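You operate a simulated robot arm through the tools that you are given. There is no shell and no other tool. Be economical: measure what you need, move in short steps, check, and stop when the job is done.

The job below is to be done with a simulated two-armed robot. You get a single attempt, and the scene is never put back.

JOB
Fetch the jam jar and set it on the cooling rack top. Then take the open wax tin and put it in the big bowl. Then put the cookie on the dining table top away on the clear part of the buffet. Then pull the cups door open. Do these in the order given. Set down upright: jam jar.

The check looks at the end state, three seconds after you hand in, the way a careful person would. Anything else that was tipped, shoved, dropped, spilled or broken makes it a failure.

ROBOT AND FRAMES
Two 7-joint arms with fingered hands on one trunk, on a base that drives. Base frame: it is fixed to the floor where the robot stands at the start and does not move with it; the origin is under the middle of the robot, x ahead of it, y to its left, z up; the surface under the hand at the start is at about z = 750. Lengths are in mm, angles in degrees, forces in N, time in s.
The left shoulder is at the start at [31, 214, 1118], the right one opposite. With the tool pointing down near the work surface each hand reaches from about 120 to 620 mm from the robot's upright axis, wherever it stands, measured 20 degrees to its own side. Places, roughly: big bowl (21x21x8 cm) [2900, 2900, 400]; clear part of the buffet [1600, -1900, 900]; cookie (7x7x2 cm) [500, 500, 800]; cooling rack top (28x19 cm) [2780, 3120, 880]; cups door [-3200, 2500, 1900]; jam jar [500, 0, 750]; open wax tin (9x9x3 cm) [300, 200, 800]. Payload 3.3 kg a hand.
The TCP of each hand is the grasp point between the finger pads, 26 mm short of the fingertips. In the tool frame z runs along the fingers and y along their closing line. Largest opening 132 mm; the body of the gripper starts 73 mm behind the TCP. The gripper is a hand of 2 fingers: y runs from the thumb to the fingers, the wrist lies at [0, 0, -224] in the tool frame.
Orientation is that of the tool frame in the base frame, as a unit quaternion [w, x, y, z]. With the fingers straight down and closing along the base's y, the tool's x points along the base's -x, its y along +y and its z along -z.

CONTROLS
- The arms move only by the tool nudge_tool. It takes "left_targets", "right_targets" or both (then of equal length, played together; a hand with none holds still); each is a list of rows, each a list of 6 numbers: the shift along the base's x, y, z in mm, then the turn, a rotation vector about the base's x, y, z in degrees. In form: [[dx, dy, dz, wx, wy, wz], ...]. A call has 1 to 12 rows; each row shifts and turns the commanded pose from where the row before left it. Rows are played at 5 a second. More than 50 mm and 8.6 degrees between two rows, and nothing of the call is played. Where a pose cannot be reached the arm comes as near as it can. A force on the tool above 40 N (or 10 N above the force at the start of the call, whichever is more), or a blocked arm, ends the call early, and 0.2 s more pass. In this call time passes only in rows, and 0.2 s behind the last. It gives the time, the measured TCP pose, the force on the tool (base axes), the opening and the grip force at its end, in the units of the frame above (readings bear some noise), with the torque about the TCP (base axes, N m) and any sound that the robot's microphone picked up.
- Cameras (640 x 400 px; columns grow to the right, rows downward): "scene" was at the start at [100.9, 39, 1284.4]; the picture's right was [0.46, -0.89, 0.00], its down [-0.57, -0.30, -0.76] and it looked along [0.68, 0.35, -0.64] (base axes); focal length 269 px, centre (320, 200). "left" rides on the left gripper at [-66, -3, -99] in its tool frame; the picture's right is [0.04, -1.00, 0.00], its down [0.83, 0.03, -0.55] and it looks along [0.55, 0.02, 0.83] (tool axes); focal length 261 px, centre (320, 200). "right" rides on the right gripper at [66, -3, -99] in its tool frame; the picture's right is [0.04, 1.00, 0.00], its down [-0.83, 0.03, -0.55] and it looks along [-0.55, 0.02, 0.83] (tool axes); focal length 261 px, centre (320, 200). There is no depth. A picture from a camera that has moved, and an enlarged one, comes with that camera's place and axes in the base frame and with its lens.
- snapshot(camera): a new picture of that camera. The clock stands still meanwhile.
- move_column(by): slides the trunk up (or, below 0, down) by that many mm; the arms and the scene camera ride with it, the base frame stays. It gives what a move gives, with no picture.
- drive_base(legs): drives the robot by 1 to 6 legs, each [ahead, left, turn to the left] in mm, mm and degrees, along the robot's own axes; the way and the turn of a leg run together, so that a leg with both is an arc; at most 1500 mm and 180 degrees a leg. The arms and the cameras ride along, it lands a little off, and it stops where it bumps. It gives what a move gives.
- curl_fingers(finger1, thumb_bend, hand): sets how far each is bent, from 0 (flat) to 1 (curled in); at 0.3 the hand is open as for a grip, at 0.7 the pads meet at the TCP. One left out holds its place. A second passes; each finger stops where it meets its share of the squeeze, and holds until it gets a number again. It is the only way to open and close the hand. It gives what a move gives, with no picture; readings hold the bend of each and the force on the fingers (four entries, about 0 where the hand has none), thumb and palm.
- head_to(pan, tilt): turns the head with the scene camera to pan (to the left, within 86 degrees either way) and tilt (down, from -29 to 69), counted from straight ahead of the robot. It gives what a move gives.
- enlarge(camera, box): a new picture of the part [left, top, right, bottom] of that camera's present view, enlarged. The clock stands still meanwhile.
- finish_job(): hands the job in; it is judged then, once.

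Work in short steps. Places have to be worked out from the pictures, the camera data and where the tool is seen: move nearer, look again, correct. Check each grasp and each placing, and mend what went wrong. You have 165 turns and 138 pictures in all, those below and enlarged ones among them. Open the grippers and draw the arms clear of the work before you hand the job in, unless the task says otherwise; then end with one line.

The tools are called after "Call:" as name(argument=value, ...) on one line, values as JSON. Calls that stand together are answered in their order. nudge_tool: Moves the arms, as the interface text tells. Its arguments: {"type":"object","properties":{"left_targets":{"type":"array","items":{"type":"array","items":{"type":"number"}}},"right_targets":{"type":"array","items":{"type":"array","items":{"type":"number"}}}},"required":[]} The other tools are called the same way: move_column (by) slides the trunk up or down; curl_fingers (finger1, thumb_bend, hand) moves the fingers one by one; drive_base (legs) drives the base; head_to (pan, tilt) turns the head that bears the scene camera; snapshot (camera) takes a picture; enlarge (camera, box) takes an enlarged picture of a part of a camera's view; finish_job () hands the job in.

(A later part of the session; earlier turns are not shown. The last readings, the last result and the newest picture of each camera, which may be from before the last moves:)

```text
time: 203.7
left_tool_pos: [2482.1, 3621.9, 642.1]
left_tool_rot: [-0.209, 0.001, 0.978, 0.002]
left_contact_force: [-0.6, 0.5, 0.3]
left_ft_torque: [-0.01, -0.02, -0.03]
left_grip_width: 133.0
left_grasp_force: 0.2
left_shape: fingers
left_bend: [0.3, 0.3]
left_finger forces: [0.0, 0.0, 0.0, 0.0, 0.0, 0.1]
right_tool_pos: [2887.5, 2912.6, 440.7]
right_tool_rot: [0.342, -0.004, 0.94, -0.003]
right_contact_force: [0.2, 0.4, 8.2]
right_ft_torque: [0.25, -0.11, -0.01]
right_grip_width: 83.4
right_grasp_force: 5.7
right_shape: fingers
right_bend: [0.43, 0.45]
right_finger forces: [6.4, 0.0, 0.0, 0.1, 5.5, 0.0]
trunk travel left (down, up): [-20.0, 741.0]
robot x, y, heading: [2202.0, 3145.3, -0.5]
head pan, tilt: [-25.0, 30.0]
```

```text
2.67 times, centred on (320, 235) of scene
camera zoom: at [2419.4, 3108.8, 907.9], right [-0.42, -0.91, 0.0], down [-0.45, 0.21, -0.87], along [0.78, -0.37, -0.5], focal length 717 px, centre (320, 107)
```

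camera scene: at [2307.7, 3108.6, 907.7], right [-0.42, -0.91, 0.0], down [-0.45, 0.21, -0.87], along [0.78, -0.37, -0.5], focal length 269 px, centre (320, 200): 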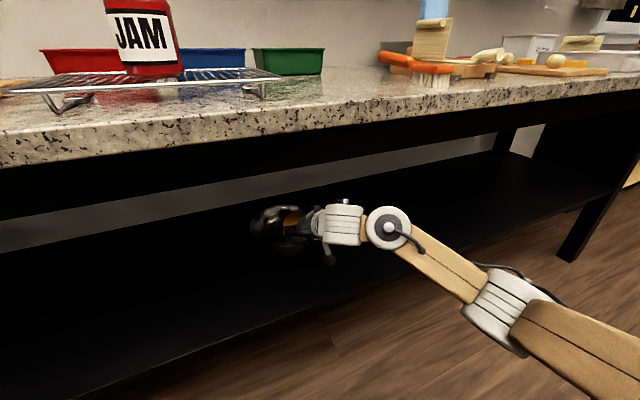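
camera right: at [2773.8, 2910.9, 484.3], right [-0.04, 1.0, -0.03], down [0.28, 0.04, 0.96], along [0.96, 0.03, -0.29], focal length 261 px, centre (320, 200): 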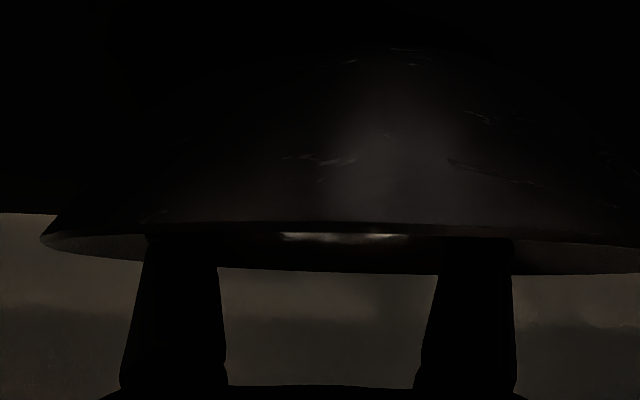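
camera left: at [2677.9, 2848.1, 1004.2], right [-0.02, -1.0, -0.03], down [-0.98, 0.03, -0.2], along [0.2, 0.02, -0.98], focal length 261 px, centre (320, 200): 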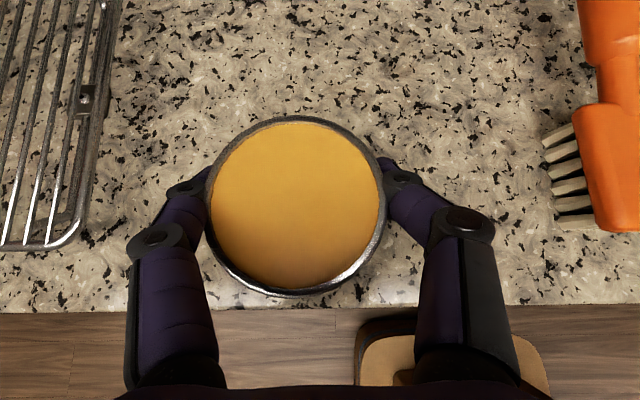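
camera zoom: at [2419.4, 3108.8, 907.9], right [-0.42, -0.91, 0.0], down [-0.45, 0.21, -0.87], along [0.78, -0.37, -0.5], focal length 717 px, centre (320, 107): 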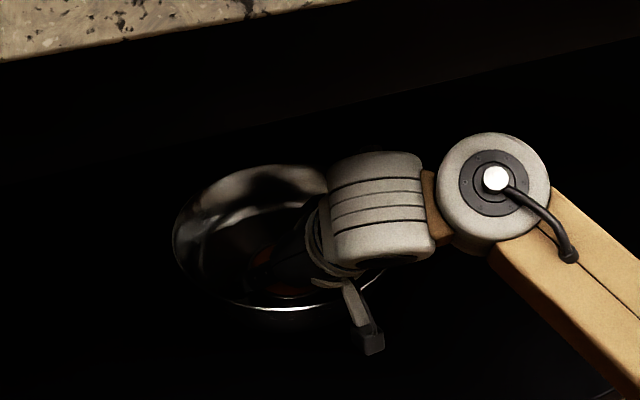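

The fingers opened against the bowl wall (about 6 N). I relax them slightly so they press neither the tin nor the bowl, then raise a little and check.

Call:
curl_fingers(hand="right", finger1=0.44, thumb_bend=0.46)

Call:
nudge_tool(right_targets=[[0, 0, 4, 0, 0, 0], [0, 0, 4, 0, 0, 0]])

Call:
enlarge(camera="scene", box=[220, 180, 380, 280])

```text
time: 204.7
left_tool_pos: [2481.9, 3623.8, 640.1]
left_tool_rot: [-0.209, 0.002, 0.978, 0.002]
left_contact_force: [0.2, 0.6, -0.2]
left_ft_torque: [0.0, 0.0, 0.01]
left_grip_width: 133.1
left_grasp_force: 0.0
left_shape: fingers
left_bend: [0.3, 0.3]
left_finger forces: [0.0, 0.0, 0.1, 0.1, 0.0, 0.1]
right_tool_pos: [2887.8, 2913.2, 438.8]
right_tool_rot: [0.34, -0.003, 0.94, -0.004]
right_contact_force: [-0.8, 1.9, 3.3]
right_ft_torque: [-0.07, -0.06, 0.01]
right_grip_width: 81.9
right_grasp_force: 2.7
right_shape: fingers
right_bend: [0.44, 0.47]
right_finger forces: [1.7, 0.0, 0.1, 0.1, 4.4, 0.0]
trunk travel left (down, up): [-20.0, 741.0]
robot x, y, heading: [2206.6, 3147.7, -0.1]
head pan, tilt: [-25.0, 30.0]
```

```text
time: 205.3
left_tool_pos: [2483.0, 3621.5, 640.6]
left_tool_rot: [-0.21, 0.001, 0.978, 0.002]
left_contact_force: [0.4, 0.0, 0.4]
left_ft_torque: [0.0, 0.02, 0.01]
left_grip_width: 133.3
left_grasp_force: 0.1
left_shape: fingers
left_bend: [0.3, 0.3]
left_finger forces: [0.0, 0.0, 0.0, 0.0, 0.1, 0.0]
right_tool_pos: [2887.6, 2914.8, 446.6]
right_tool_rot: [0.34, -0.003, 0.941, -0.004]
right_contact_force: [-0.2, 0.2, -0.4]
right_ft_torque: [0.0, -0.01, 0.03]
right_grip_width: 84.3
right_grasp_force: 0.1
right_shape: fingers
right_bend: [0.43, 0.46]
right_finger forces: [0.4, 0.0, 0.0, 0.0, 0.0, 0.0]
trunk travel left (down, up): [-20.0, 741.0]
robot x, y, heading: [2207.4, 3151.9, -0.0]
head pan, tilt: [-25.0, 30.0]
```

```text
4.00 times, centred on (300, 230) of scene
camera zoom: at [2420.0, 3108.6, 907.6], right [-0.42, -0.91, 0.0], down [-0.45, 0.21, -0.87], along [0.78, -0.37, -0.5], focal length 1076 px, centre (400, 80)
```

zoom: 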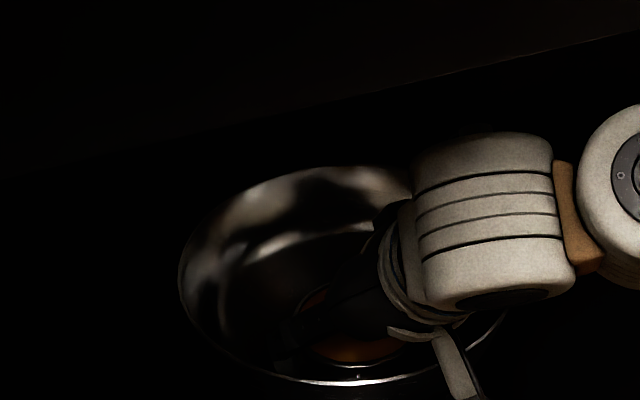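

Forces are zero and the tin stays in the bowl. I rise to the earlier level and check that it does not follow, then tilt up and back out the same way.

Call:
nudge_tool(right_targets=[[0, 0, 8, 0, 0, 0], [0, 0, 8, 0, 0, 0], [0, 0, 8, 0, 0, 0]])

Call:
snapshot(camera="right")

```text
time: 206.1
left_tool_pos: [2482.1, 3620.8, 640.3]
left_tool_rot: [-0.21, 0.001, 0.978, 0.002]
left_contact_force: [0.7, -0.4, 0.4]
left_ft_torque: [0.0, 0.0, 0.01]
left_grip_width: 133.1
left_grasp_force: 0.0
left_shape: fingers
left_bend: [0.3, 0.3]
left_finger forces: [0.1, 0.1, 0.0, 0.1, 0.0, 0.0]
right_tool_pos: [2886.8, 2914.6, 471.3]
right_tool_rot: [0.341, -0.003, 0.94, -0.003]
right_contact_force: [0.2, 0.5, 0.5]
right_ft_torque: [0.03, -0.01, 0.03]
right_grip_width: 83.8
right_grasp_force: 0.0
right_shape: fingers
right_bend: [0.44, 0.46]
right_finger forces: [0.0, 0.0, 0.0, 0.0, 0.0, 0.1]
trunk travel left (down, up): [-20.0, 741.0]
robot x, y, heading: [2204.9, 3147.3, -0.3]
head pan, tilt: [-25.0, 30.0]
```

```text
55 pictures are left
camera right: at [2773.7, 2910.5, 504.5], right [-0.04, 1.0, -0.03], down [0.28, 0.04, 0.96], along [0.96, 0.02, -0.29], focal length 261 px, centre (320, 200)
```

right: 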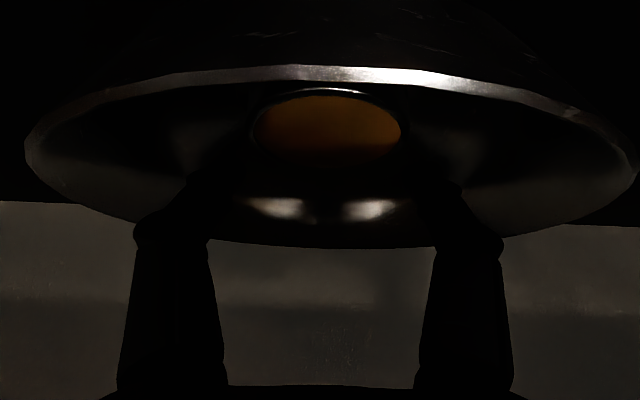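

The tin rests in the bowl, so I tilt up and back out.

Call:
nudge_tool(right_targets=[[16, 0, 16, 0, -6, 0], [15, 0, 18, 0, -6, 0], [14, 0, 19, 0, -6, 0]])

Call:
drive_base(legs=[[-390, 0, 0]])

Call:
head_to(pan=-15, tilt=25)

Call:
snapshot(camera="scene")

```text
time: 206.9
left_tool_pos: [2482.7, 3622.0, 639.8]
left_tool_rot: [-0.21, 0.001, 0.978, 0.002]
left_contact_force: [0.3, 0.0, 0.3]
left_ft_torque: [-0.02, 0.0, -0.01]
left_grip_width: 133.2
left_grasp_force: 0.1
left_shape: fingers
left_bend: [0.3, 0.3]
left_finger forces: [0.0, 0.1, 0.0, 0.0, 0.0, 0.0]
right_tool_pos: [2932.3, 2914.8, 524.5]
right_tool_rot: [0.484, -0.003, 0.875, -0.003]
right_contact_force: [-0.1, 0.3, -0.3]
right_ft_torque: [0.02, -0.01, 0.0]
right_grip_width: 83.6
right_grasp_force: 0.1
right_shape: fingers
right_bend: [0.44, 0.46]
right_finger forces: [0.1, 0.1, 0.0, 0.0, 0.0, 0.0]
trunk travel left (down, up): [-20.0, 741.0]
robot x, y, heading: [2203.2, 3142.0, -0.0]
head pan, tilt: [-25.0, 30.0]
```

```text
time: 209.4
left_tool_pos: [2090.0, 3623.2, 640.2]
left_tool_rot: [-0.209, 0.0, 0.978, 0.001]
left_contact_force: [-0.2, -0.1, 0.1]
left_ft_torque: [-0.01, 0.02, 0.01]
left_grip_width: 133.0
left_grasp_force: 0.0
left_shape: fingers
left_bend: [0.3, 0.3]
left_finger forces: [0.1, 0.0, 0.1, 0.1, 0.1, 0.0]
right_tool_pos: [2541.0, 2913.3, 524.0]
right_tool_rot: [0.484, -0.004, 0.875, -0.003]
right_contact_force: [-0.3, 0.0, -0.4]
right_ft_torque: [0.01, 0.02, 0.02]
right_grip_width: 83.6
right_grasp_force: 0.0
right_shape: fingers
right_bend: [0.44, 0.46]
right_finger forces: [0.0, 0.0, 0.0, 0.0, 0.0, 0.0]
trunk travel left (down, up): [-20.0, 741.0]
robot x, y, heading: [1810.6, 3149.8, -0.2]
head pan, tilt: [-25.0, 30.0]
```

```text
time: 210.1
left_tool_pos: [2090.0, 3622.6, 639.4]
left_tool_rot: [-0.21, 0.001, 0.978, 0.001]
left_contact_force: [0.4, 0.7, -0.6]
left_ft_torque: [-0.01, 0.01, -0.01]
left_grip_width: 133.5
left_grasp_force: 0.0
left_shape: fingers
left_bend: [0.3, 0.3]
left_finger forces: [0.0, 0.1, 0.0, 0.1, 0.0, 0.1]
right_tool_pos: [2540.0, 2915.0, 525.0]
right_tool_rot: [0.484, -0.003, 0.875, -0.003]
right_contact_force: [-1.0, -0.1, -0.3]
right_ft_torque: [-0.01, -0.02, -0.01]
right_grip_width: 83.7
right_grasp_force: 0.1
right_shape: fingers
right_bend: [0.44, 0.46]
right_finger forces: [0.1, 0.0, 0.1, 0.0, 0.0, 0.0]
trunk travel left (down, up): [-20.0, 741.0]
robot x, y, heading: [1812.1, 3147.7, -0.1]
head pan, tilt: [-15.0, 25.0]
```

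```text
54 pictures are left
camera scene: at [2035.0, 3123.5, 915.6], right [-0.26, -0.97, 0.0], down [-0.41, 0.11, -0.91], along [0.87, -0.24, -0.42], focal length 269 px, centre (320, 200)
```

scene: 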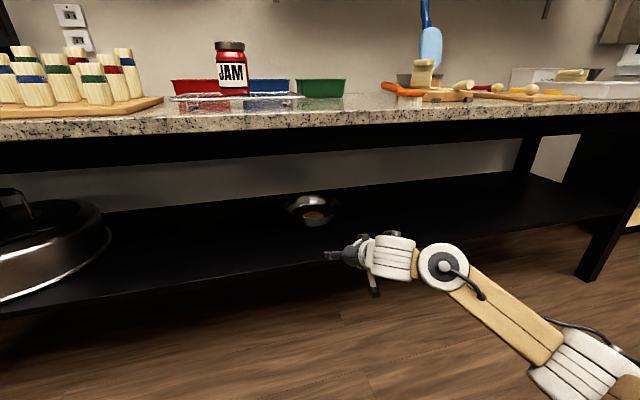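

The jar and the tin are both done. I raise the trunk, bring both hands back to vertical and closer in, ready for the cookie.

Call:
move_column(by=380)

Call:
nudge_tool(right_targets=[[-30, 2, 5, 0, 7.25, 0], [-30, 2, 5, 0, 7.25, 0], [-30, 2, 5, 0, 7.25, 0], [-30, 2, 5, 0, 7.25, 0], [-30, 2, 5, 0, 7.25, 0], [-30, 2, 5, 0, 7.25, 0], [-30, 2, 5, 0, 7.25, 0], [-30, 2, 5, 0, 7.25, 0], [-35, 10, 15, 0, 0, 0], [-35, 10, 15, 0, 0, 0], [-35, 10, 15, 0, 0, 0]], left_targets=[[20, -5, 5, 0, -6, 0], [20, -5, 5, 0, -6, 0], [20, -5, 5, 0, -6, 0], [15, -5, 5, 0, -6, 0], [0, -10, 5, 0, 0, 0], [0, -10, 5, 0, 0, 0], [0, 0, 5, 0, 0, 0], [0, 0, 0, 0, 0, 0], [0, 0, 0, 0, 0, 0], [0, 0, 0, 0, 0, 0], [0, 0, 0, 0, 0, 0]])

Call:
curl_fingers(hand="right", finger1=0.3, thumb_bend=0.3)

```text
time: 213.8
left_tool_pos: [2060.7, 3623.1, 1069.3]
left_tool_rot: [-0.099, 0.001, 0.995, 0.001]
left_contact_force: [0.4, -0.7, -0.8]
left_ft_torque: [0.02, 0.04, -0.01]
left_grip_width: 133.3
left_grasp_force: 0.1
left_shape: fingers
left_bend: [0.3, 0.3]
left_finger forces: [0.0, 0.0, 0.0, 0.0, 0.0, 0.0]
right_tool_pos: [2541.8, 2913.0, 903.2]
right_tool_rot: [0.483, -0.003, 0.876, -0.003]
right_contact_force: [-0.9, 0.3, -0.8]
right_ft_torque: [0.0, 0.0, 0.02]
right_grip_width: 83.7
right_grasp_force: 0.1
right_shape: fingers
right_bend: [0.44, 0.46]
right_finger forces: [0.1, 0.1, 0.0, 0.0, 0.0, 0.0]
trunk travel left (down, up): [-400.0, 361.0]
robot x, y, heading: [1810.9, 3146.2, 0.3]
head pan, tilt: [-15.0, 25.0]
```

```text
time: 216.2
left_tool_pos: [2136.3, 3581.6, 1105.3]
left_tool_rot: [0.11, 0.0, 0.994, 0.002]
left_contact_force: [0.1, 0.9, -0.5]
left_ft_torque: [-0.04, 0.0, 0.02]
left_grip_width: 132.9
left_grasp_force: 0.0
left_shape: fingers
left_bend: [0.3, 0.3]
left_finger forces: [0.1, 0.1, 0.0, 0.0, 0.0, 0.0]
right_tool_pos: [2297.9, 2866.3, 770.2]
right_tool_rot: [-0.002, -0.004, 1.0, -0.001]
right_contact_force: [0.6, 0.0, 0.2]
right_ft_torque: [-0.02, -0.03, 0.01]
right_grip_width: 83.4
right_grasp_force: 0.1
right_shape: fingers
right_bend: [0.44, 0.46]
right_finger forces: [0.0, 0.0, 0.1, 0.0, 0.0, 0.0]
right hand out of reach, approached as far as the arm can: row 6, 7, 8, 9, 10, 11
trunk travel left (down, up): [-400.0, 361.0]
robot x, y, heading: [1812.5, 3143.5, 0.1]
head pan, tilt: [-15.0, 25.0]
```

```text
time: 217.2
left_tool_pos: [2137.6, 3581.7, 1105.1]
left_tool_rot: [0.11, 0.001, 0.994, 0.001]
left_contact_force: [-0.4, 0.2, 0.5]
left_ft_torque: [-0.01, -0.01, 0.0]
left_grip_width: 133.0
left_grasp_force: 0.1
left_shape: fingers
left_bend: [0.3, 0.3]
left_finger forces: [0.0, 0.1, 0.0, 0.1, 0.1, 0.1]
right_tool_pos: [2299.1, 2865.8, 768.8]
right_tool_rot: [0.0, -0.005, 1.0, -0.002]
right_contact_force: [-0.4, 0.1, -0.7]
right_ft_torque: [-0.03, -0.02, 0.02]
right_grip_width: 133.0
right_grasp_force: 0.1
right_shape: fingers
right_bend: [0.3, 0.3]
right_finger forces: [0.0, 0.0, 0.1, 0.0, 0.0, 0.1]
trunk travel left (down, up): [-400.0, 361.0]
robot x, y, heading: [1812.2, 3146.0, -0.1]
head pan, tilt: [-15.0, 25.0]
```

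The right hand is vertical but low. I move it back and up.

Call:
nudge_tool(right_targets=[[-25, 15, 25, 0, 0, 0], [-25, 15, 25, 0, 0, 0], [-25, 15, 30, 0, 0, 0], [-20, 15, 30, 0, 0, 0], [-15, 15, 40, 0, 0, 0], [0, 10, 40, 0, 0, 0], [0, 10, 40, 0, 0, 0]])

Call:
head_to(pan=-40, tilt=30)

Call:
snapshot(camera="scene")

```text
time: 218.8
left_tool_pos: [2136.3, 3582.6, 1104.9]
left_tool_rot: [0.11, 0.001, 0.994, 0.001]
left_contact_force: [0.9, -0.2, -0.2]
left_ft_torque: [-0.03, -0.01, -0.04]
left_grip_width: 133.1
left_grasp_force: 0.0
left_shape: fingers
left_bend: [0.3, 0.3]
left_finger forces: [0.0, 0.0, 0.0, 0.0, 0.0, 0.1]
right_tool_pos: [2321.0, 2854.3, 793.4]
right_tool_rot: [-0.001, -0.005, 1.0, -0.002]
right_contact_force: [0.3, 0.3, 0.3]
right_ft_torque: [-0.01, 0.01, -0.01]
right_grip_width: 132.9
right_grasp_force: 0.1
right_shape: fingers
right_bend: [0.3, 0.3]
right_finger forces: [0.1, 0.0, 0.0, 0.0, 0.1, 0.0]
right hand out of reach, approached as far as the arm can: row 1, 2, 3, 4, 5, 6, 7
trunk travel left (down, up): [-400.0, 361.0]
robot x, y, heading: [1811.6, 3143.0, -0.1]
head pan, tilt: [-15.0, 25.0]
```

```text
time: 219.7
left_tool_pos: [2135.9, 3582.1, 1105.2]
left_tool_rot: [0.109, 0.001, 0.994, 0.001]
left_contact_force: [-1.1, -0.2, -0.2]
left_ft_torque: [-0.01, 0.01, 0.02]
left_grip_width: 132.9
left_grasp_force: 0.2
left_shape: fingers
left_bend: [0.3, 0.3]
left_finger forces: [0.0, 0.1, 0.0, 0.1, 0.0, 0.0]
right_tool_pos: [2320.2, 2853.2, 792.8]
right_tool_rot: [0.001, -0.003, 1.0, -0.002]
right_contact_force: [0.2, -0.3, -0.5]
right_ft_torque: [0.0, -0.01, -0.03]
right_grip_width: 133.2
right_grasp_force: 0.0
right_shape: fingers
right_bend: [0.3, 0.3]
right_finger forces: [0.0, 0.1, 0.1, 0.0, 0.0, 0.1]
trunk travel left (down, up): [-400.0, 361.0]
robot x, y, heading: [1807.3, 3151.3, -0.3]
head pan, tilt: [-40.0, 30.0]
```

```text
53 pictures are left
camera scene: at [1906.2, 3089.5, 1299.9], right [-0.64, -0.77, 0.0], down [-0.38, 0.32, -0.87], along [0.66, -0.56, -0.5], focal length 269 px, centre (320, 200)
```

scene: 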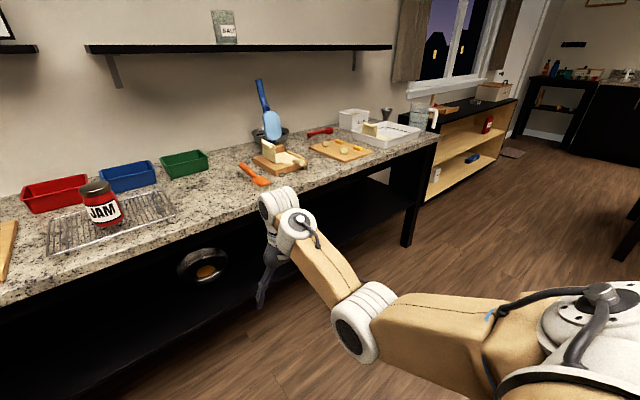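

The right arm is now elbow-down, which suits a forward-pitched hand. I pitch it back to 40°, which was a proven pose, and will take the cookie from the table's left side. Then I drive there, turning to face the table.

Call:
nudge_tool(right_targets=[[28, 9, 10, 0, -6.67, 0], [28, 9, 10, 0, -6.67, 0], [28, 9, 10, 0, -6.67, 0], [28, 9, 10, 0, -6.67, 0], [28, 9, 10, 0, -6.67, 0], [28, 9, 10, 0, -6.67, 0]])

Call:
move_column(by=150)

Call:
drive_base(legs=[[0, -1250, 0], [-250, -150, 0], [0, 0, -90]])

Call:
head_to(pan=-15, tilt=30)

Call:
snapshot(camera="scene")

```text
time: 221.1
left_tool_pos: [2136.1, 3582.9, 1104.1]
left_tool_rot: [0.11, 0.001, 0.994, 0.001]
left_contact_force: [0.1, 0.7, 0.3]
left_ft_torque: [0.04, 0.03, -0.02]
left_grip_width: 132.9
left_grasp_force: 0.0
left_shape: fingers
left_bend: [0.3, 0.3]
left_finger forces: [0.1, 0.0, 0.0, 0.1, 0.0, 0.1]
right_tool_pos: [2487.9, 2908.9, 853.4]
right_tool_rot: [0.341, -0.004, 0.94, -0.002]
right_contact_force: [0.8, -0.8, 0.3]
right_ft_torque: [0.02, 0.01, -0.04]
right_grip_width: 133.1
right_grasp_force: 0.1
right_shape: fingers
right_bend: [0.3, 0.3]
right_finger forces: [0.0, 0.0, 0.0, 0.0, 0.0, 0.1]
trunk travel left (down, up): [-400.0, 361.0]
robot x, y, heading: [1810.0, 3147.9, -0.1]
head pan, tilt: [-40.0, 30.0]
```

```text
time: 222.8
left_tool_pos: [2136.2, 3581.9, 1254.7]
left_tool_rot: [0.109, 0.001, 0.994, 0.001]
left_contact_force: [-0.7, 0.2, -0.3]
left_ft_torque: [0.0, -0.03, -0.01]
left_grip_width: 133.0
left_grasp_force: 0.1
left_shape: fingers
left_bend: [0.3, 0.3]
left_finger forces: [0.0, 0.0, 0.0, 0.1, 0.1, 0.0]
right_tool_pos: [2488.1, 2907.6, 1003.4]
right_tool_rot: [0.341, -0.003, 0.94, -0.002]
right_contact_force: [0.2, 0.4, -0.8]
right_ft_torque: [-0.04, -0.02, 0.0]
right_grip_width: 133.3
right_grasp_force: 0.0
right_shape: fingers
right_bend: [0.3, 0.3]
right_finger forces: [0.0, 0.1, 0.0, 0.0, 0.0, 0.1]
trunk travel left (down, up): [-550.0, 211.0]
robot x, y, heading: [1811.6, 3144.3, -0.0]
head pan, tilt: [-40.0, 30.0]
```

```text
time: 230.8
left_tool_pos: [1844.0, 2195.0, 1264.4]
left_tool_rot: [0.126, 0.004, 0.992, 0.001]
left_contact_force: [-1.7, -0.4, 0.3]
left_ft_torque: [0.0, -0.07, 0.02]
left_grip_width: 133.1
left_grasp_force: 0.1
left_shape: fingers
left_bend: [0.3, 0.3]
left_finger forces: [0.0, 0.0, 0.1, 0.1, 0.0, 0.0]
right_tool_pos: [2205.9, 1514.7, 1022.0]
right_tool_rot: [0.359, 0.001, 0.933, -0.009]
right_contact_force: [-0.3, 0.0, 0.6]
right_ft_torque: [0.0, 0.03, 0.0]
right_grip_width: 133.6
right_grasp_force: 0.1
right_shape: fingers
right_bend: [0.3, 0.3]
right_finger forces: [0.0, 0.1, 0.0, 0.1, 0.1, 0.0]
trunk travel left (down, up): [-550.0, 211.0]
robot x, y, heading: [1557.1, 1764.4, -0.5]
head pan, tilt: [-40.0, 30.0]
stopped in leg 2: the robot was blocked; the commanded pose is now the measured one
```

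```text
time: 231.7
left_tool_pos: [1848.7, 2195.8, 1262.8]
left_tool_rot: [0.124, 0.004, 0.992, 0.001]
left_contact_force: [-1.3, 0.9, 0.3]
left_ft_torque: [0.01, 0.02, -0.04]
left_grip_width: 133.3
left_grasp_force: 0.0
left_shape: fingers
left_bend: [0.3, 0.3]
left_finger forces: [0.1, 0.1, 0.0, 0.0, 0.0, 0.0]
right_tool_pos: [2210.0, 1513.3, 1021.4]
right_tool_rot: [0.358, 0.002, 0.934, -0.01]
right_contact_force: [0.7, 0.0, 0.1]
right_ft_torque: [-0.02, -0.02, 0.0]
right_grip_width: 133.9
right_grasp_force: 0.0
right_shape: fingers
right_bend: [0.3, 0.3]
right_finger forces: [0.0, 0.0, 0.0, 0.0, 0.0, 0.1]
trunk travel left (down, up): [-550.0, 211.0]
robot x, y, heading: [1556.3, 1766.3, -0.4]
head pan, tilt: [-15.0, 30.0]
```

```text
52 pictures are left
camera scene: at [1675.8, 1738.1, 1450.6], right [-0.27, -0.96, 0.0], down [-0.49, 0.13, -0.86], along [0.83, -0.23, -0.51], focal length 269 px, centre (320, 200)
```

scene: 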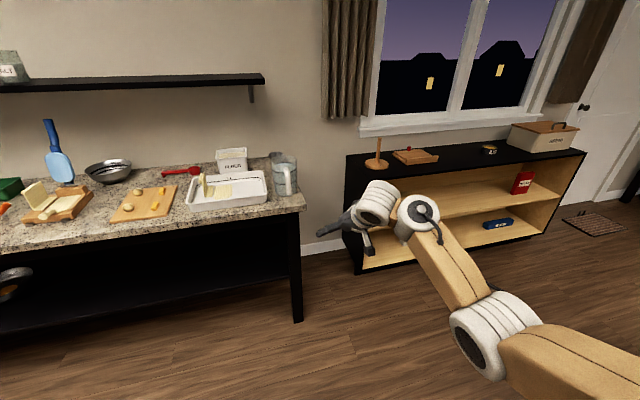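

The base got stuck against the rug edge again. I drive off it, turn right 90°, and go along the corridor between the rug and the dining table instead.

Call:
drive_base(legs=[[220, 0, 0], [0, 0, -89.6], [660, 0, 0]])

Call:
head_to(pan=-40, tilt=35)

Call:
snapshot(camera="scene")

```text
time: 240.4
left_tool_pos: [2217.0, 817.8, 1262.6]
left_tool_rot: [0.09, 0.7, 0.703, -0.087]
left_contact_force: [-0.7, -0.7, -0.8]
left_ft_torque: [-0.01, -0.03, -0.02]
left_grip_width: 133.4
left_grasp_force: 0.1
left_shape: fingers
left_bend: [0.3, 0.3]
left_finger forces: [0.0, 0.0, 0.0, 0.1, 0.0, 0.1]
right_tool_pos: [1542.2, 448.9, 1018.8]
right_tool_rot: [0.248, 0.657, 0.664, -0.256]
right_contact_force: [-0.6, 0.4, 0.0]
right_ft_torque: [0.02, 0.0, -0.01]
right_grip_width: 133.7
right_grasp_force: 0.1
right_shape: fingers
right_bend: [0.3, 0.3]
right_finger forces: [0.0, 0.1, 0.1, 0.0, 0.0, 0.0]
trunk travel left (down, up): [-550.0, 211.0]
robot x, y, heading: [1783.2, 1102.8, -89.9]
head pan, tilt: [-15.0, 30.0]
```

```text
time: 241.3
left_tool_pos: [2219.1, 818.3, 1262.8]
left_tool_rot: [0.09, 0.7, 0.703, -0.086]
left_contact_force: [0.7, -0.8, -0.1]
left_ft_torque: [0.01, 0.02, 0.01]
left_grip_width: 133.3
left_grasp_force: 0.0
left_shape: fingers
left_bend: [0.3, 0.3]
left_finger forces: [0.0, 0.0, 0.1, 0.0, 0.0, 0.0]
right_tool_pos: [1543.0, 449.2, 1020.0]
right_tool_rot: [0.248, 0.657, 0.664, -0.256]
right_contact_force: [-0.4, -0.4, -0.3]
right_ft_torque: [-0.01, -0.03, 0.0]
right_grip_width: 133.7
right_grasp_force: 0.1
right_shape: fingers
right_bend: [0.3, 0.3]
right_finger forces: [0.0, 0.0, 0.0, 0.0, 0.0, 0.0]
trunk travel left (down, up): [-550.0, 211.0]
robot x, y, heading: [1783.4, 1107.1, -89.8]
head pan, tilt: [-40.0, 35.0]
```

```text
51 pictures are left
camera scene: at [1724.5, 1022.9, 1442.7], right [-0.77, 0.64, 0.0], down [0.37, 0.44, -0.82], along [-0.52, -0.63, -0.57], focal length 269 px, centre (320, 200)
```

scene: 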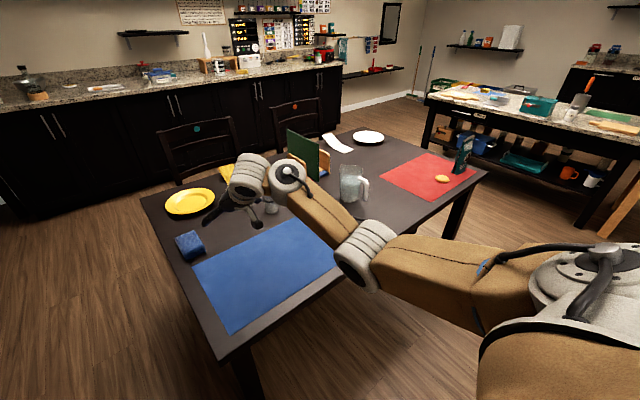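

Now I can see the table, and the cookie is at about [521, 520]. The black granite counter beyond is the buffet. I drive right along the corridor to bring the right hand above the cookie.

Call:
drive_base(legs=[[-73, -1021, -0.2]])

Call:
head_to(pan=-20, tilt=45)

Call:
snapshot(camera="scene")

Call:
snapshot(camera="right")

```text
time: 246.6
left_tool_pos: [1198.6, 886.0, 1261.2]
left_tool_rot: [0.09, 0.699, 0.704, -0.087]
left_contact_force: [0.7, -0.5, 0.0]
left_ft_torque: [0.01, 0.0, -0.02]
left_grip_width: 133.5
left_grasp_force: 0.0
left_shape: fingers
left_bend: [0.3, 0.3]
left_finger forces: [0.0, 0.0, 0.0, 0.0, 0.0, 0.0]
right_tool_pos: [524.4, 513.2, 1019.3]
right_tool_rot: [0.248, 0.656, 0.665, -0.255]
right_contact_force: [0.2, 0.1, 0.1]
right_ft_torque: [0.0, 0.04, 0.02]
right_grip_width: 133.3
right_grasp_force: 0.0
right_shape: fingers
right_bend: [0.3, 0.3]
right_finger forces: [0.0, 0.0, 0.1, 0.0, 0.1, 0.0]
trunk travel left (down, up): [-550.0, 211.0]
robot x, y, heading: [761.1, 1170.6, -89.2]
head pan, tilt: [-40.0, 35.0]
```

```text
time: 247.4
left_tool_pos: [1198.6, 885.4, 1261.4]
left_tool_rot: [0.09, 0.699, 0.704, -0.086]
left_contact_force: [0.0, 0.2, -1.2]
left_ft_torque: [-0.01, -0.02, 0.03]
left_grip_width: 133.5
left_grasp_force: 0.1
left_shape: fingers
left_bend: [0.3, 0.3]
left_finger forces: [0.0, 0.1, 0.0, 0.1, 0.1, 0.0]
right_tool_pos: [525.6, 514.1, 1019.9]
right_tool_rot: [0.248, 0.657, 0.665, -0.255]
right_contact_force: [0.3, 0.4, 0.1]
right_ft_torque: [-0.01, 0.03, 0.03]
right_grip_width: 133.5
right_grasp_force: 0.1
right_shape: fingers
right_bend: [0.3, 0.3]
right_finger forces: [0.1, 0.0, 0.1, 0.0, 0.0, 0.1]
trunk travel left (down, up): [-550.0, 211.0]
robot x, y, heading: [761.0, 1171.8, -89.4]
head pan, tilt: [-20.0, 45.0]
```

```text
50 pictures are left
camera scene: at [733.3, 1079.5, 1427.9], right [-0.94, 0.33, 0.0], down [0.24, 0.67, -0.71], along [-0.24, -0.67, -0.71], focal length 269 px, centre (320, 200)
```

scene: 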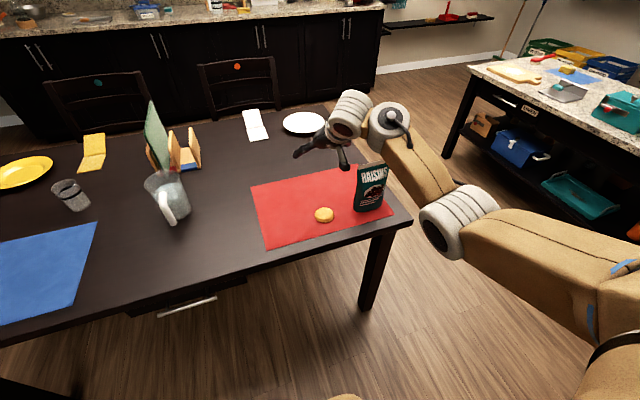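

```text
49 pictures are left
camera right: at [521.3, 628.7, 1050.1], right [1.0, 0.04, -0.04], down [0.05, -0.25, 0.97], along [0.03, -0.97, -0.25], focal length 261 px, centre (320, 200)
```

right: 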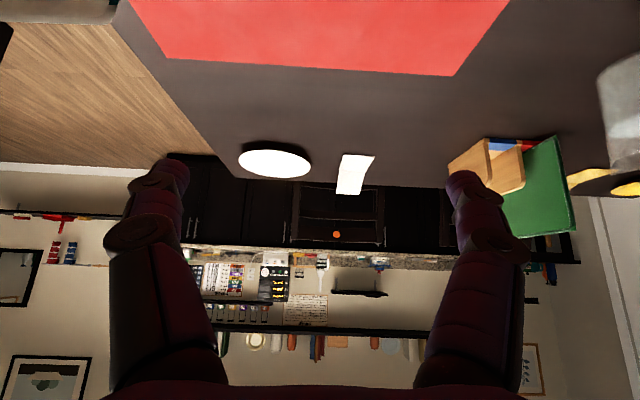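

The cookie is at [523, 521]. With the hand pitched, contact is near the fingertips, so I set TCP y≈535 and lower most of the way.

Call:
nudge_tool(right_targets=[[-2, 20, 0, 0, 0, 0]])

Call:
move_column(by=-195)

Call:
snapshot(camera="right")

Call:
snapshot(camera="scene")

```text
time: 247.8
left_tool_pos: [1199.0, 884.8, 1262.3]
left_tool_rot: [0.091, 0.699, 0.704, -0.086]
left_contact_force: [-0.3, 0.2, -0.1]
left_ft_torque: [0.02, 0.01, 0.02]
left_grip_width: 133.2
left_grasp_force: 0.1
left_shape: fingers
left_bend: [0.3, 0.3]
left_finger forces: [0.2, 0.1, 0.0, 0.0, 0.0, 0.0]
right_tool_pos: [522.0, 536.7, 1020.2]
right_tool_rot: [0.248, 0.656, 0.665, -0.256]
right_contact_force: [0.1, 1.0, 0.1]
right_ft_torque: [-0.02, 0.0, 0.01]
right_grip_width: 133.5
right_grasp_force: 0.0
right_shape: fingers
right_bend: [0.3, 0.3]
right_finger forces: [0.1, 0.0, 0.1, 0.0, 0.0, 0.0]
trunk travel left (down, up): [-550.0, 211.0]
robot x, y, heading: [759.9, 1171.4, -89.6]
head pan, tilt: [-20.0, 45.0]
```

```text
time: 250.0
left_tool_pos: [1199.1, 884.4, 1067.2]
left_tool_rot: [0.089, 0.699, 0.705, -0.087]
left_contact_force: [0.4, 0.1, 0.1]
left_ft_torque: [0.0, 0.01, -0.02]
left_grip_width: 133.1
left_grasp_force: 0.0
left_shape: fingers
left_bend: [0.3, 0.3]
left_finger forces: [0.0, 0.0, 0.0, 0.1, 0.0, 0.0]
right_tool_pos: [521.9, 534.8, 826.1]
right_tool_rot: [0.249, 0.656, 0.665, -0.256]
right_contact_force: [-0.1, -0.2, 0.8]
right_ft_torque: [0.01, -0.03, -0.04]
right_grip_width: 133.7
right_grasp_force: 0.1
right_shape: fingers
right_bend: [0.3, 0.3]
right_finger forces: [0.0, 0.0, 0.0, 0.1, 0.0, 0.0]
trunk travel left (down, up): [-355.0, 406.0]
robot x, y, heading: [766.1, 1171.5, -89.8]
head pan, tilt: [-20.0, 45.0]
```

```text
48 pictures are left
camera right: at [519.3, 648.7, 855.7], right [1.0, 0.04, -0.04], down [0.05, -0.25, 0.97], along [0.03, -0.97, -0.25], focal length 261 px, centre (320, 200)
```

right: 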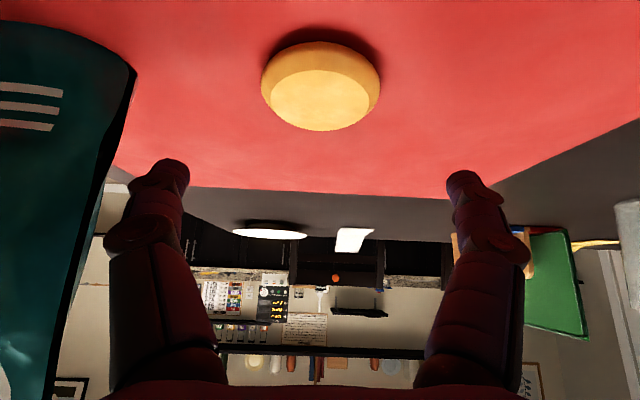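

```text
47 pictures are left
camera scene: at [733.5, 1059.9, 1232.0], right [-0.94, 0.33, 0.0], down [0.24, 0.67, -0.71], along [-0.24, -0.67, -0.71], focal length 269 px, centre (320, 200)
```

scene: 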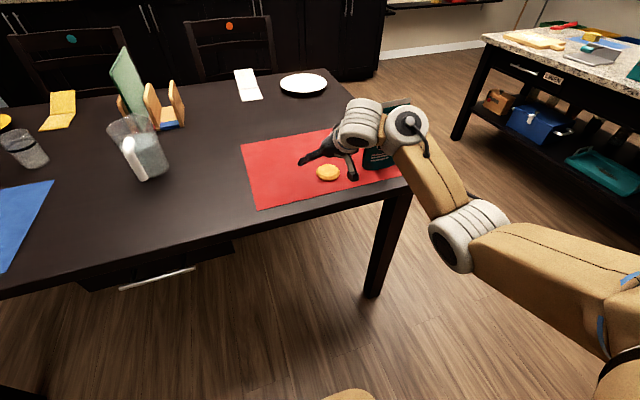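

The bag stands near the left finger. I zoom in to judge the gap before descending.

Call:
enlarge(camera="scene", box=[280, 80, 440, 200])

```text
3.33 times, centred on (360, 140) of scene
camera zoom: at [733.5, 1059.9, 1232.0], right [-0.94, 0.33, 0.0], down [0.24, 0.67, -0.71], along [-0.24, -0.67, -0.71], focal length 897 px, centre (187, 400)
```

zoom: 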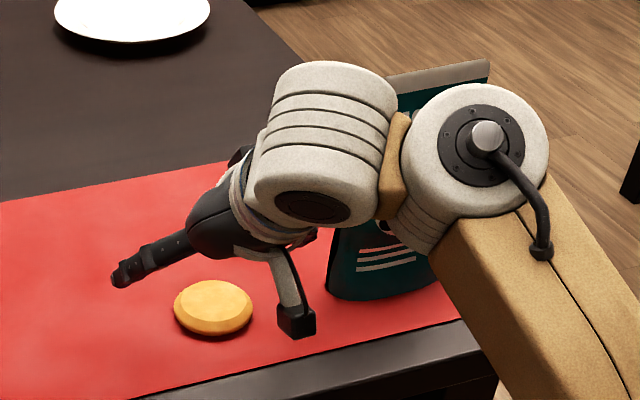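

The gap to the bag is only ~20–30 mm, so I narrow the hand opening first, then correct y and descend to just above the mat.

Call:
curl_fingers(hand="right", finger1=0.38, thumb_bend=0.38)

Call:
nudge_tool(right_targets=[[0, 6, -15, 0, 0, 0], [0, 0, -15, 0, 0, 0]])

Call:
snapshot(camera="right")

Call:
enlarge(camera="scene", box=[280, 80, 440, 200])

```text
time: 251.0
left_tool_pos: [1198.2, 884.8, 1067.4]
left_tool_rot: [0.09, 0.699, 0.704, -0.087]
left_contact_force: [-0.2, 0.2, -0.4]
left_ft_torque: [0.03, 0.0, 0.01]
left_grip_width: 133.5
left_grasp_force: 0.1
left_shape: fingers
left_bend: [0.3, 0.3]
left_finger forces: [0.1, 0.0, 0.0, 0.0, 0.0, 0.0]
right_tool_pos: [523.3, 534.4, 826.1]
right_tool_rot: [0.249, 0.656, 0.665, -0.256]
right_contact_force: [1.1, 0.2, 0.9]
right_ft_torque: [0.02, -0.01, -0.01]
right_grip_width: 107.5
right_grasp_force: 0.0
right_shape: fingers
right_bend: [0.38, 0.38]
right_finger forces: [0.1, 0.0, 0.0, 0.0, 0.1, 0.0]
trunk travel left (down, up): [-355.0, 406.0]
robot x, y, heading: [764.7, 1170.5, -89.4]
head pan, tilt: [-20.0, 45.0]
```

```text
time: 251.6
left_tool_pos: [1199.0, 884.6, 1066.6]
left_tool_rot: [0.089, 0.699, 0.704, -0.086]
left_contact_force: [-0.3, -0.6, 0.6]
left_ft_torque: [0.03, 0.0, 0.02]
left_grip_width: 133.3
left_grasp_force: 0.1
left_shape: fingers
left_bend: [0.3, 0.3]
left_finger forces: [0.0, 0.1, 0.0, 0.0, 0.0, 0.1]
right_tool_pos: [522.4, 540.0, 794.8]
right_tool_rot: [0.248, 0.656, 0.666, -0.255]
right_contact_force: [0.5, -0.2, 0.1]
right_ft_torque: [0.01, 0.0, 0.01]
right_grip_width: 107.7
right_grasp_force: 0.1
right_shape: fingers
right_bend: [0.38, 0.38]
right_finger forces: [0.0, 0.1, 0.0, 0.0, 0.0, 0.0]
trunk travel left (down, up): [-355.0, 406.0]
robot x, y, heading: [758.2, 1172.7, -89.5]
head pan, tilt: [-20.0, 45.0]
```

```text
45 pictures are left
camera right: at [519.6, 654.6, 824.7], right [1.0, 0.04, -0.04], down [0.05, -0.25, 0.97], along [0.03, -0.97, -0.25], focal length 261 px, centre (320, 200)
```

right: 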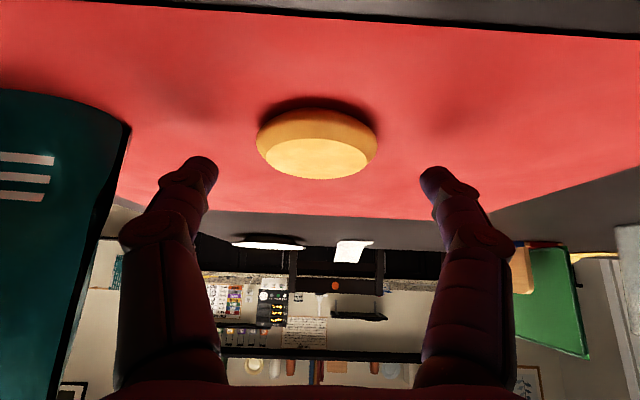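

```text
3.33 times, centred on (360, 140) of scene
camera zoom: at [733.5, 1059.6, 1231.9], right [-0.94, 0.33, 0.0], down [0.24, 0.67, -0.71], along [-0.24, -0.67, -0.71], focal length 897 px, centre (187, 400)
```

zoom: 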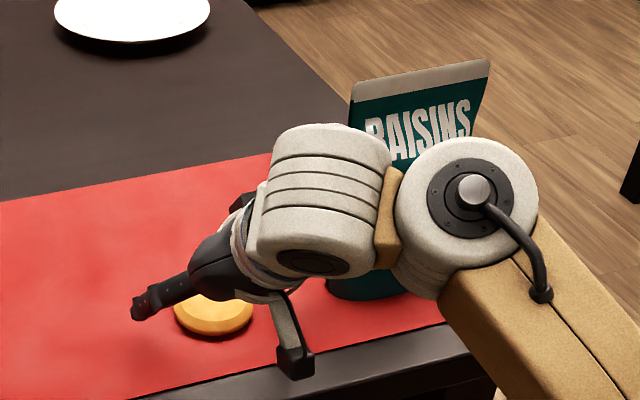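

The gap is fine and the cookie is centred. I lower the last 13 mm and close gently.

Call:
nudge_tool(right_targets=[[0, 2, -7, 0, 0, 0], [0, 0, -6, 0, 0, 0]])

Call:
curl_fingers(hand="right", finger1=0.55, thumb_bend=0.55)

Call:
snapshot(camera="right")

```text
time: 252.2
left_tool_pos: [1198.3, 885.5, 1066.9]
left_tool_rot: [0.09, 0.699, 0.705, -0.086]
left_contact_force: [0.4, 0.3, 1.3]
left_ft_torque: [-0.01, 0.0, -0.01]
left_grip_width: 133.3
left_grasp_force: 0.1
left_shape: fingers
left_bend: [0.3, 0.3]
left_finger forces: [0.0, 0.1, 0.0, 0.0, 0.0, 0.0]
right_tool_pos: [522.9, 543.4, 783.2]
right_tool_rot: [0.248, 0.656, 0.665, -0.255]
right_contact_force: [-1.1, -0.2, 0.4]
right_ft_torque: [-0.01, 0.02, -0.01]
right_grip_width: 107.6
right_grasp_force: 0.0
right_shape: fingers
right_bend: [0.38, 0.38]
right_finger forces: [0.1, 0.0, 0.1, 0.1, 0.1, 0.0]
trunk travel left (down, up): [-355.0, 406.0]
robot x, y, heading: [764.9, 1169.8, -89.3]
head pan, tilt: [-20.0, 45.0]
```

```text
time: 253.2
left_tool_pos: [1197.8, 886.4, 1068.3]
left_tool_rot: [0.09, 0.699, 0.704, -0.087]
left_contact_force: [-0.6, -0.6, 0.3]
left_ft_torque: [0.01, 0.0, 0.01]
left_grip_width: 133.1
left_grasp_force: 0.1
left_shape: fingers
left_bend: [0.3, 0.3]
left_finger forces: [0.1, 0.1, 0.0, 0.0, 0.0, 0.0]
right_tool_pos: [523.6, 542.4, 782.6]
right_tool_rot: [0.249, 0.656, 0.665, -0.256]
right_contact_force: [0.8, -0.3, -0.1]
right_ft_torque: [0.01, -0.02, 0.0]
right_grip_width: 62.1
right_grasp_force: 3.4
right_shape: fingers
right_bend: [0.51, 0.53]
right_finger forces: [3.2, 0.2, 0.1, 0.0, 3.2, 0.0]
trunk travel left (down, up): [-355.0, 406.0]
robot x, y, heading: [760.8, 1170.5, -89.8]
head pan, tilt: [-20.0, 45.0]
```

```text
43 pictures are left
camera right: at [519.4, 656.6, 812.1], right [1.0, 0.04, -0.04], down [0.05, -0.25, 0.97], along [0.03, -0.97, -0.25], focal length 261 px, centre (320, 200)
```

right: 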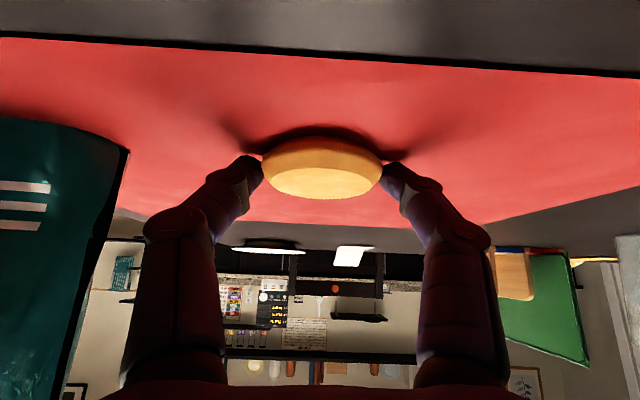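

The fingers hold the cookie at its sides with 3 N. I firm up slightly and lift a little to check.

Call:
curl_fingers(hand="right", finger1=0.6, thumb_bend=0.6)

Call:
move_column(by=40)

Call:
snapshot(camera="right")

```text
time: 254.2
left_tool_pos: [1198.0, 884.3, 1067.2]
left_tool_rot: [0.089, 0.699, 0.704, -0.087]
left_contact_force: [-0.5, 0.1, 0.4]
left_ft_torque: [0.02, 0.03, -0.01]
left_grip_width: 133.2
left_grasp_force: 0.0
left_shape: fingers
left_bend: [0.3, 0.3]
left_finger forces: [0.0, 0.0, 0.0, 0.1, 0.0, 0.0]
right_tool_pos: [522.4, 542.5, 782.7]
right_tool_rot: [0.248, 0.656, 0.665, -0.255]
right_contact_force: [0.2, 0.1, -0.1]
right_ft_torque: [0.01, 0.03, 0.0]
right_grip_width: 60.8
right_grasp_force: 6.9
right_shape: fingers
right_bend: [0.5, 0.56]
right_finger forces: [7.1, 0.1, 0.0, 0.1, 7.1, 0.0]
trunk travel left (down, up): [-355.0, 406.0]
robot x, y, heading: [762.9, 1168.4, -89.6]
head pan, tilt: [-20.0, 45.0]
```

```text
time: 255.0
left_tool_pos: [1198.8, 884.1, 1106.1]
left_tool_rot: [0.09, 0.699, 0.704, -0.087]
left_contact_force: [-1.2, 0.0, 0.2]
left_ft_torque: [-0.01, -0.01, 0.01]
left_grip_width: 133.3
left_grasp_force: 0.1
left_shape: fingers
left_bend: [0.3, 0.3]
left_finger forces: [0.0, 0.0, 0.1, 0.0, 0.0, 0.1]
right_tool_pos: [521.4, 542.3, 821.4]
right_tool_rot: [0.248, 0.656, 0.665, -0.256]
right_contact_force: [-0.6, -0.3, -0.7]
right_ft_torque: [-0.01, 0.05, -0.04]
right_grip_width: 60.9
right_grasp_force: 7.4
right_shape: fingers
right_bend: [0.5, 0.56]
right_finger forces: [7.1, 0.1, 0.0, 0.0, 7.1, 0.0]
trunk travel left (down, up): [-395.0, 366.0]
robot x, y, heading: [759.8, 1170.0, -89.5]
head pan, tilt: [-20.0, 45.0]
```

```text
42 pictures are left
camera right: at [519.4, 656.6, 851.9], right [1.0, 0.04, -0.04], down [0.05, -0.25, 0.97], along [0.03, -0.97, -0.25], focal length 261 px, centre (320, 200)
```

right: 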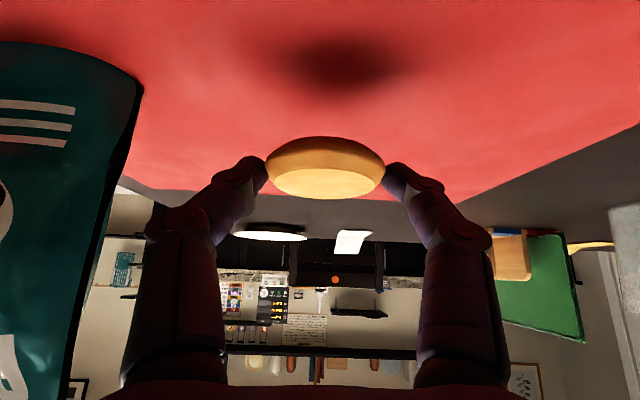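

The cookie is held. I raise the trunk to clear everything, then drive around the front of the table and along the corridor toward the buffet, staying at a distance.

Call:
move_column(by=220)

Call:
drive_base(legs=[[0, -910, -0.4], [1085, 0, 0], [1085, 0, 0]])

Call:
head_to(pan=55, tilt=18)

Call:
snapshot(camera="scene")

Call:
snapshot(camera="right")

```text
time: 257.3
left_tool_pos: [1199.1, 885.1, 1326.8]
left_tool_rot: [0.089, 0.699, 0.704, -0.086]
left_contact_force: [1.0, 0.6, -0.5]
left_ft_torque: [-0.03, 0.02, -0.01]
left_grip_width: 133.3
left_grasp_force: 0.0
left_shape: fingers
left_bend: [0.3, 0.3]
left_finger forces: [0.1, 0.0, 0.1, 0.0, 0.1, 0.0]
right_tool_pos: [522.8, 543.4, 1042.6]
right_tool_rot: [0.248, 0.656, 0.665, -0.255]
right_contact_force: [-0.3, -0.3, -0.8]
right_ft_torque: [0.02, 0.03, -0.06]
right_grip_width: 60.8
right_grasp_force: 7.2
right_shape: fingers
right_bend: [0.5, 0.56]
right_finger forces: [7.0, 0.0, 0.1, 0.0, 7.1, 0.0]
trunk travel left (down, up): [-615.0, 146.0]
robot x, y, heading: [762.4, 1171.2, -89.2]
head pan, tilt: [-20.0, 45.0]
```

```text
time: 272.5
left_tool_pos: [239.4, -1298.5, 1327.4]
left_tool_rot: [0.089, 0.706, 0.697, -0.088]
left_contact_force: [-0.3, -0.2, 1.1]
left_ft_torque: [0.04, 0.0, -0.03]
left_grip_width: 133.7
left_grasp_force: 0.0
left_shape: fingers
left_bend: [0.3, 0.3]
left_finger forces: [0.0, 0.1, 0.0, 0.0, 0.0, 0.0]
right_tool_pos: [-442.9, -1627.6, 1042.5]
right_tool_rot: [0.245, 0.664, 0.658, -0.258]
right_contact_force: [0.8, 0.0, -0.3]
right_ft_torque: [0.0, 0.01, 0.01]
right_grip_width: 61.0
right_grasp_force: 7.3
right_shape: fingers
right_bend: [0.5, 0.56]
right_finger forces: [7.0, 0.1, 0.0, 0.0, 7.1, 0.0]
trunk travel left (down, up): [-615.0, 146.0]
robot x, y, heading: [-190.6, -1004.9, -90.8]
head pan, tilt: [-20.0, 45.0]
```

```text
time: 274.0
left_tool_pos: [239.5, -1298.0, 1327.9]
left_tool_rot: [0.089, 0.707, 0.697, -0.088]
left_contact_force: [0.4, -1.2, 0.1]
left_ft_torque: [-0.02, -0.01, -0.01]
left_grip_width: 133.3
left_grasp_force: 0.1
left_shape: fingers
left_bend: [0.3, 0.3]
left_finger forces: [0.0, 0.0, 0.0, 0.0, 0.0, 0.0]
right_tool_pos: [-443.0, -1625.8, 1042.0]
right_tool_rot: [0.246, 0.663, 0.658, -0.258]
right_contact_force: [0.0, 0.1, -0.5]
right_ft_torque: [0.01, 0.01, 0.0]
right_grip_width: 60.7
right_grasp_force: 6.8
right_shape: fingers
right_bend: [0.5, 0.56]
right_finger forces: [6.9, 0.0, 0.0, 0.0, 7.2, 0.1]
trunk travel left (down, up): [-615.0, 146.0]
robot x, y, heading: [-194.7, -1003.2, -90.7]
head pan, tilt: [55.0, 18.0]
```

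```text
41 pictures are left
camera scene: at [-117.0, -1070.2, 1534.8], right [-0.58, -0.81, 0.0], down [-0.25, 0.18, -0.95], along [0.77, -0.56, -0.31], focal length 269 px, centre (320, 200)
```

scene: 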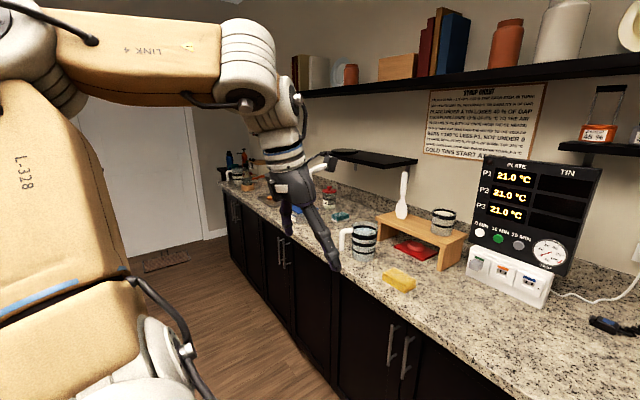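

```text
40 pictures are left
camera right: at [-444.5, -1511.9, 1072.1], right [1.0, 0.02, -0.04], down [0.04, -0.25, 0.97], along [0.01, -0.97, -0.25], focal length 261 px, centre (320, 200)
```

right: 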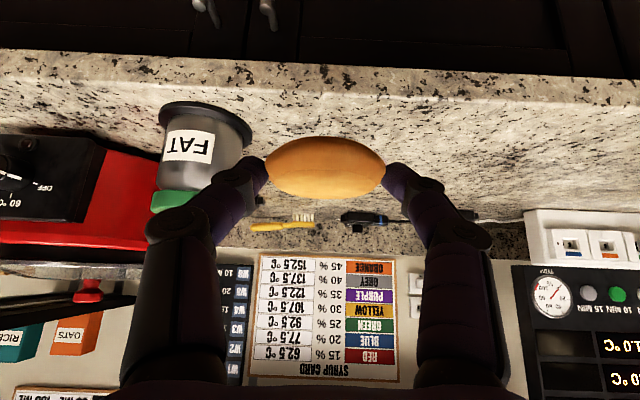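

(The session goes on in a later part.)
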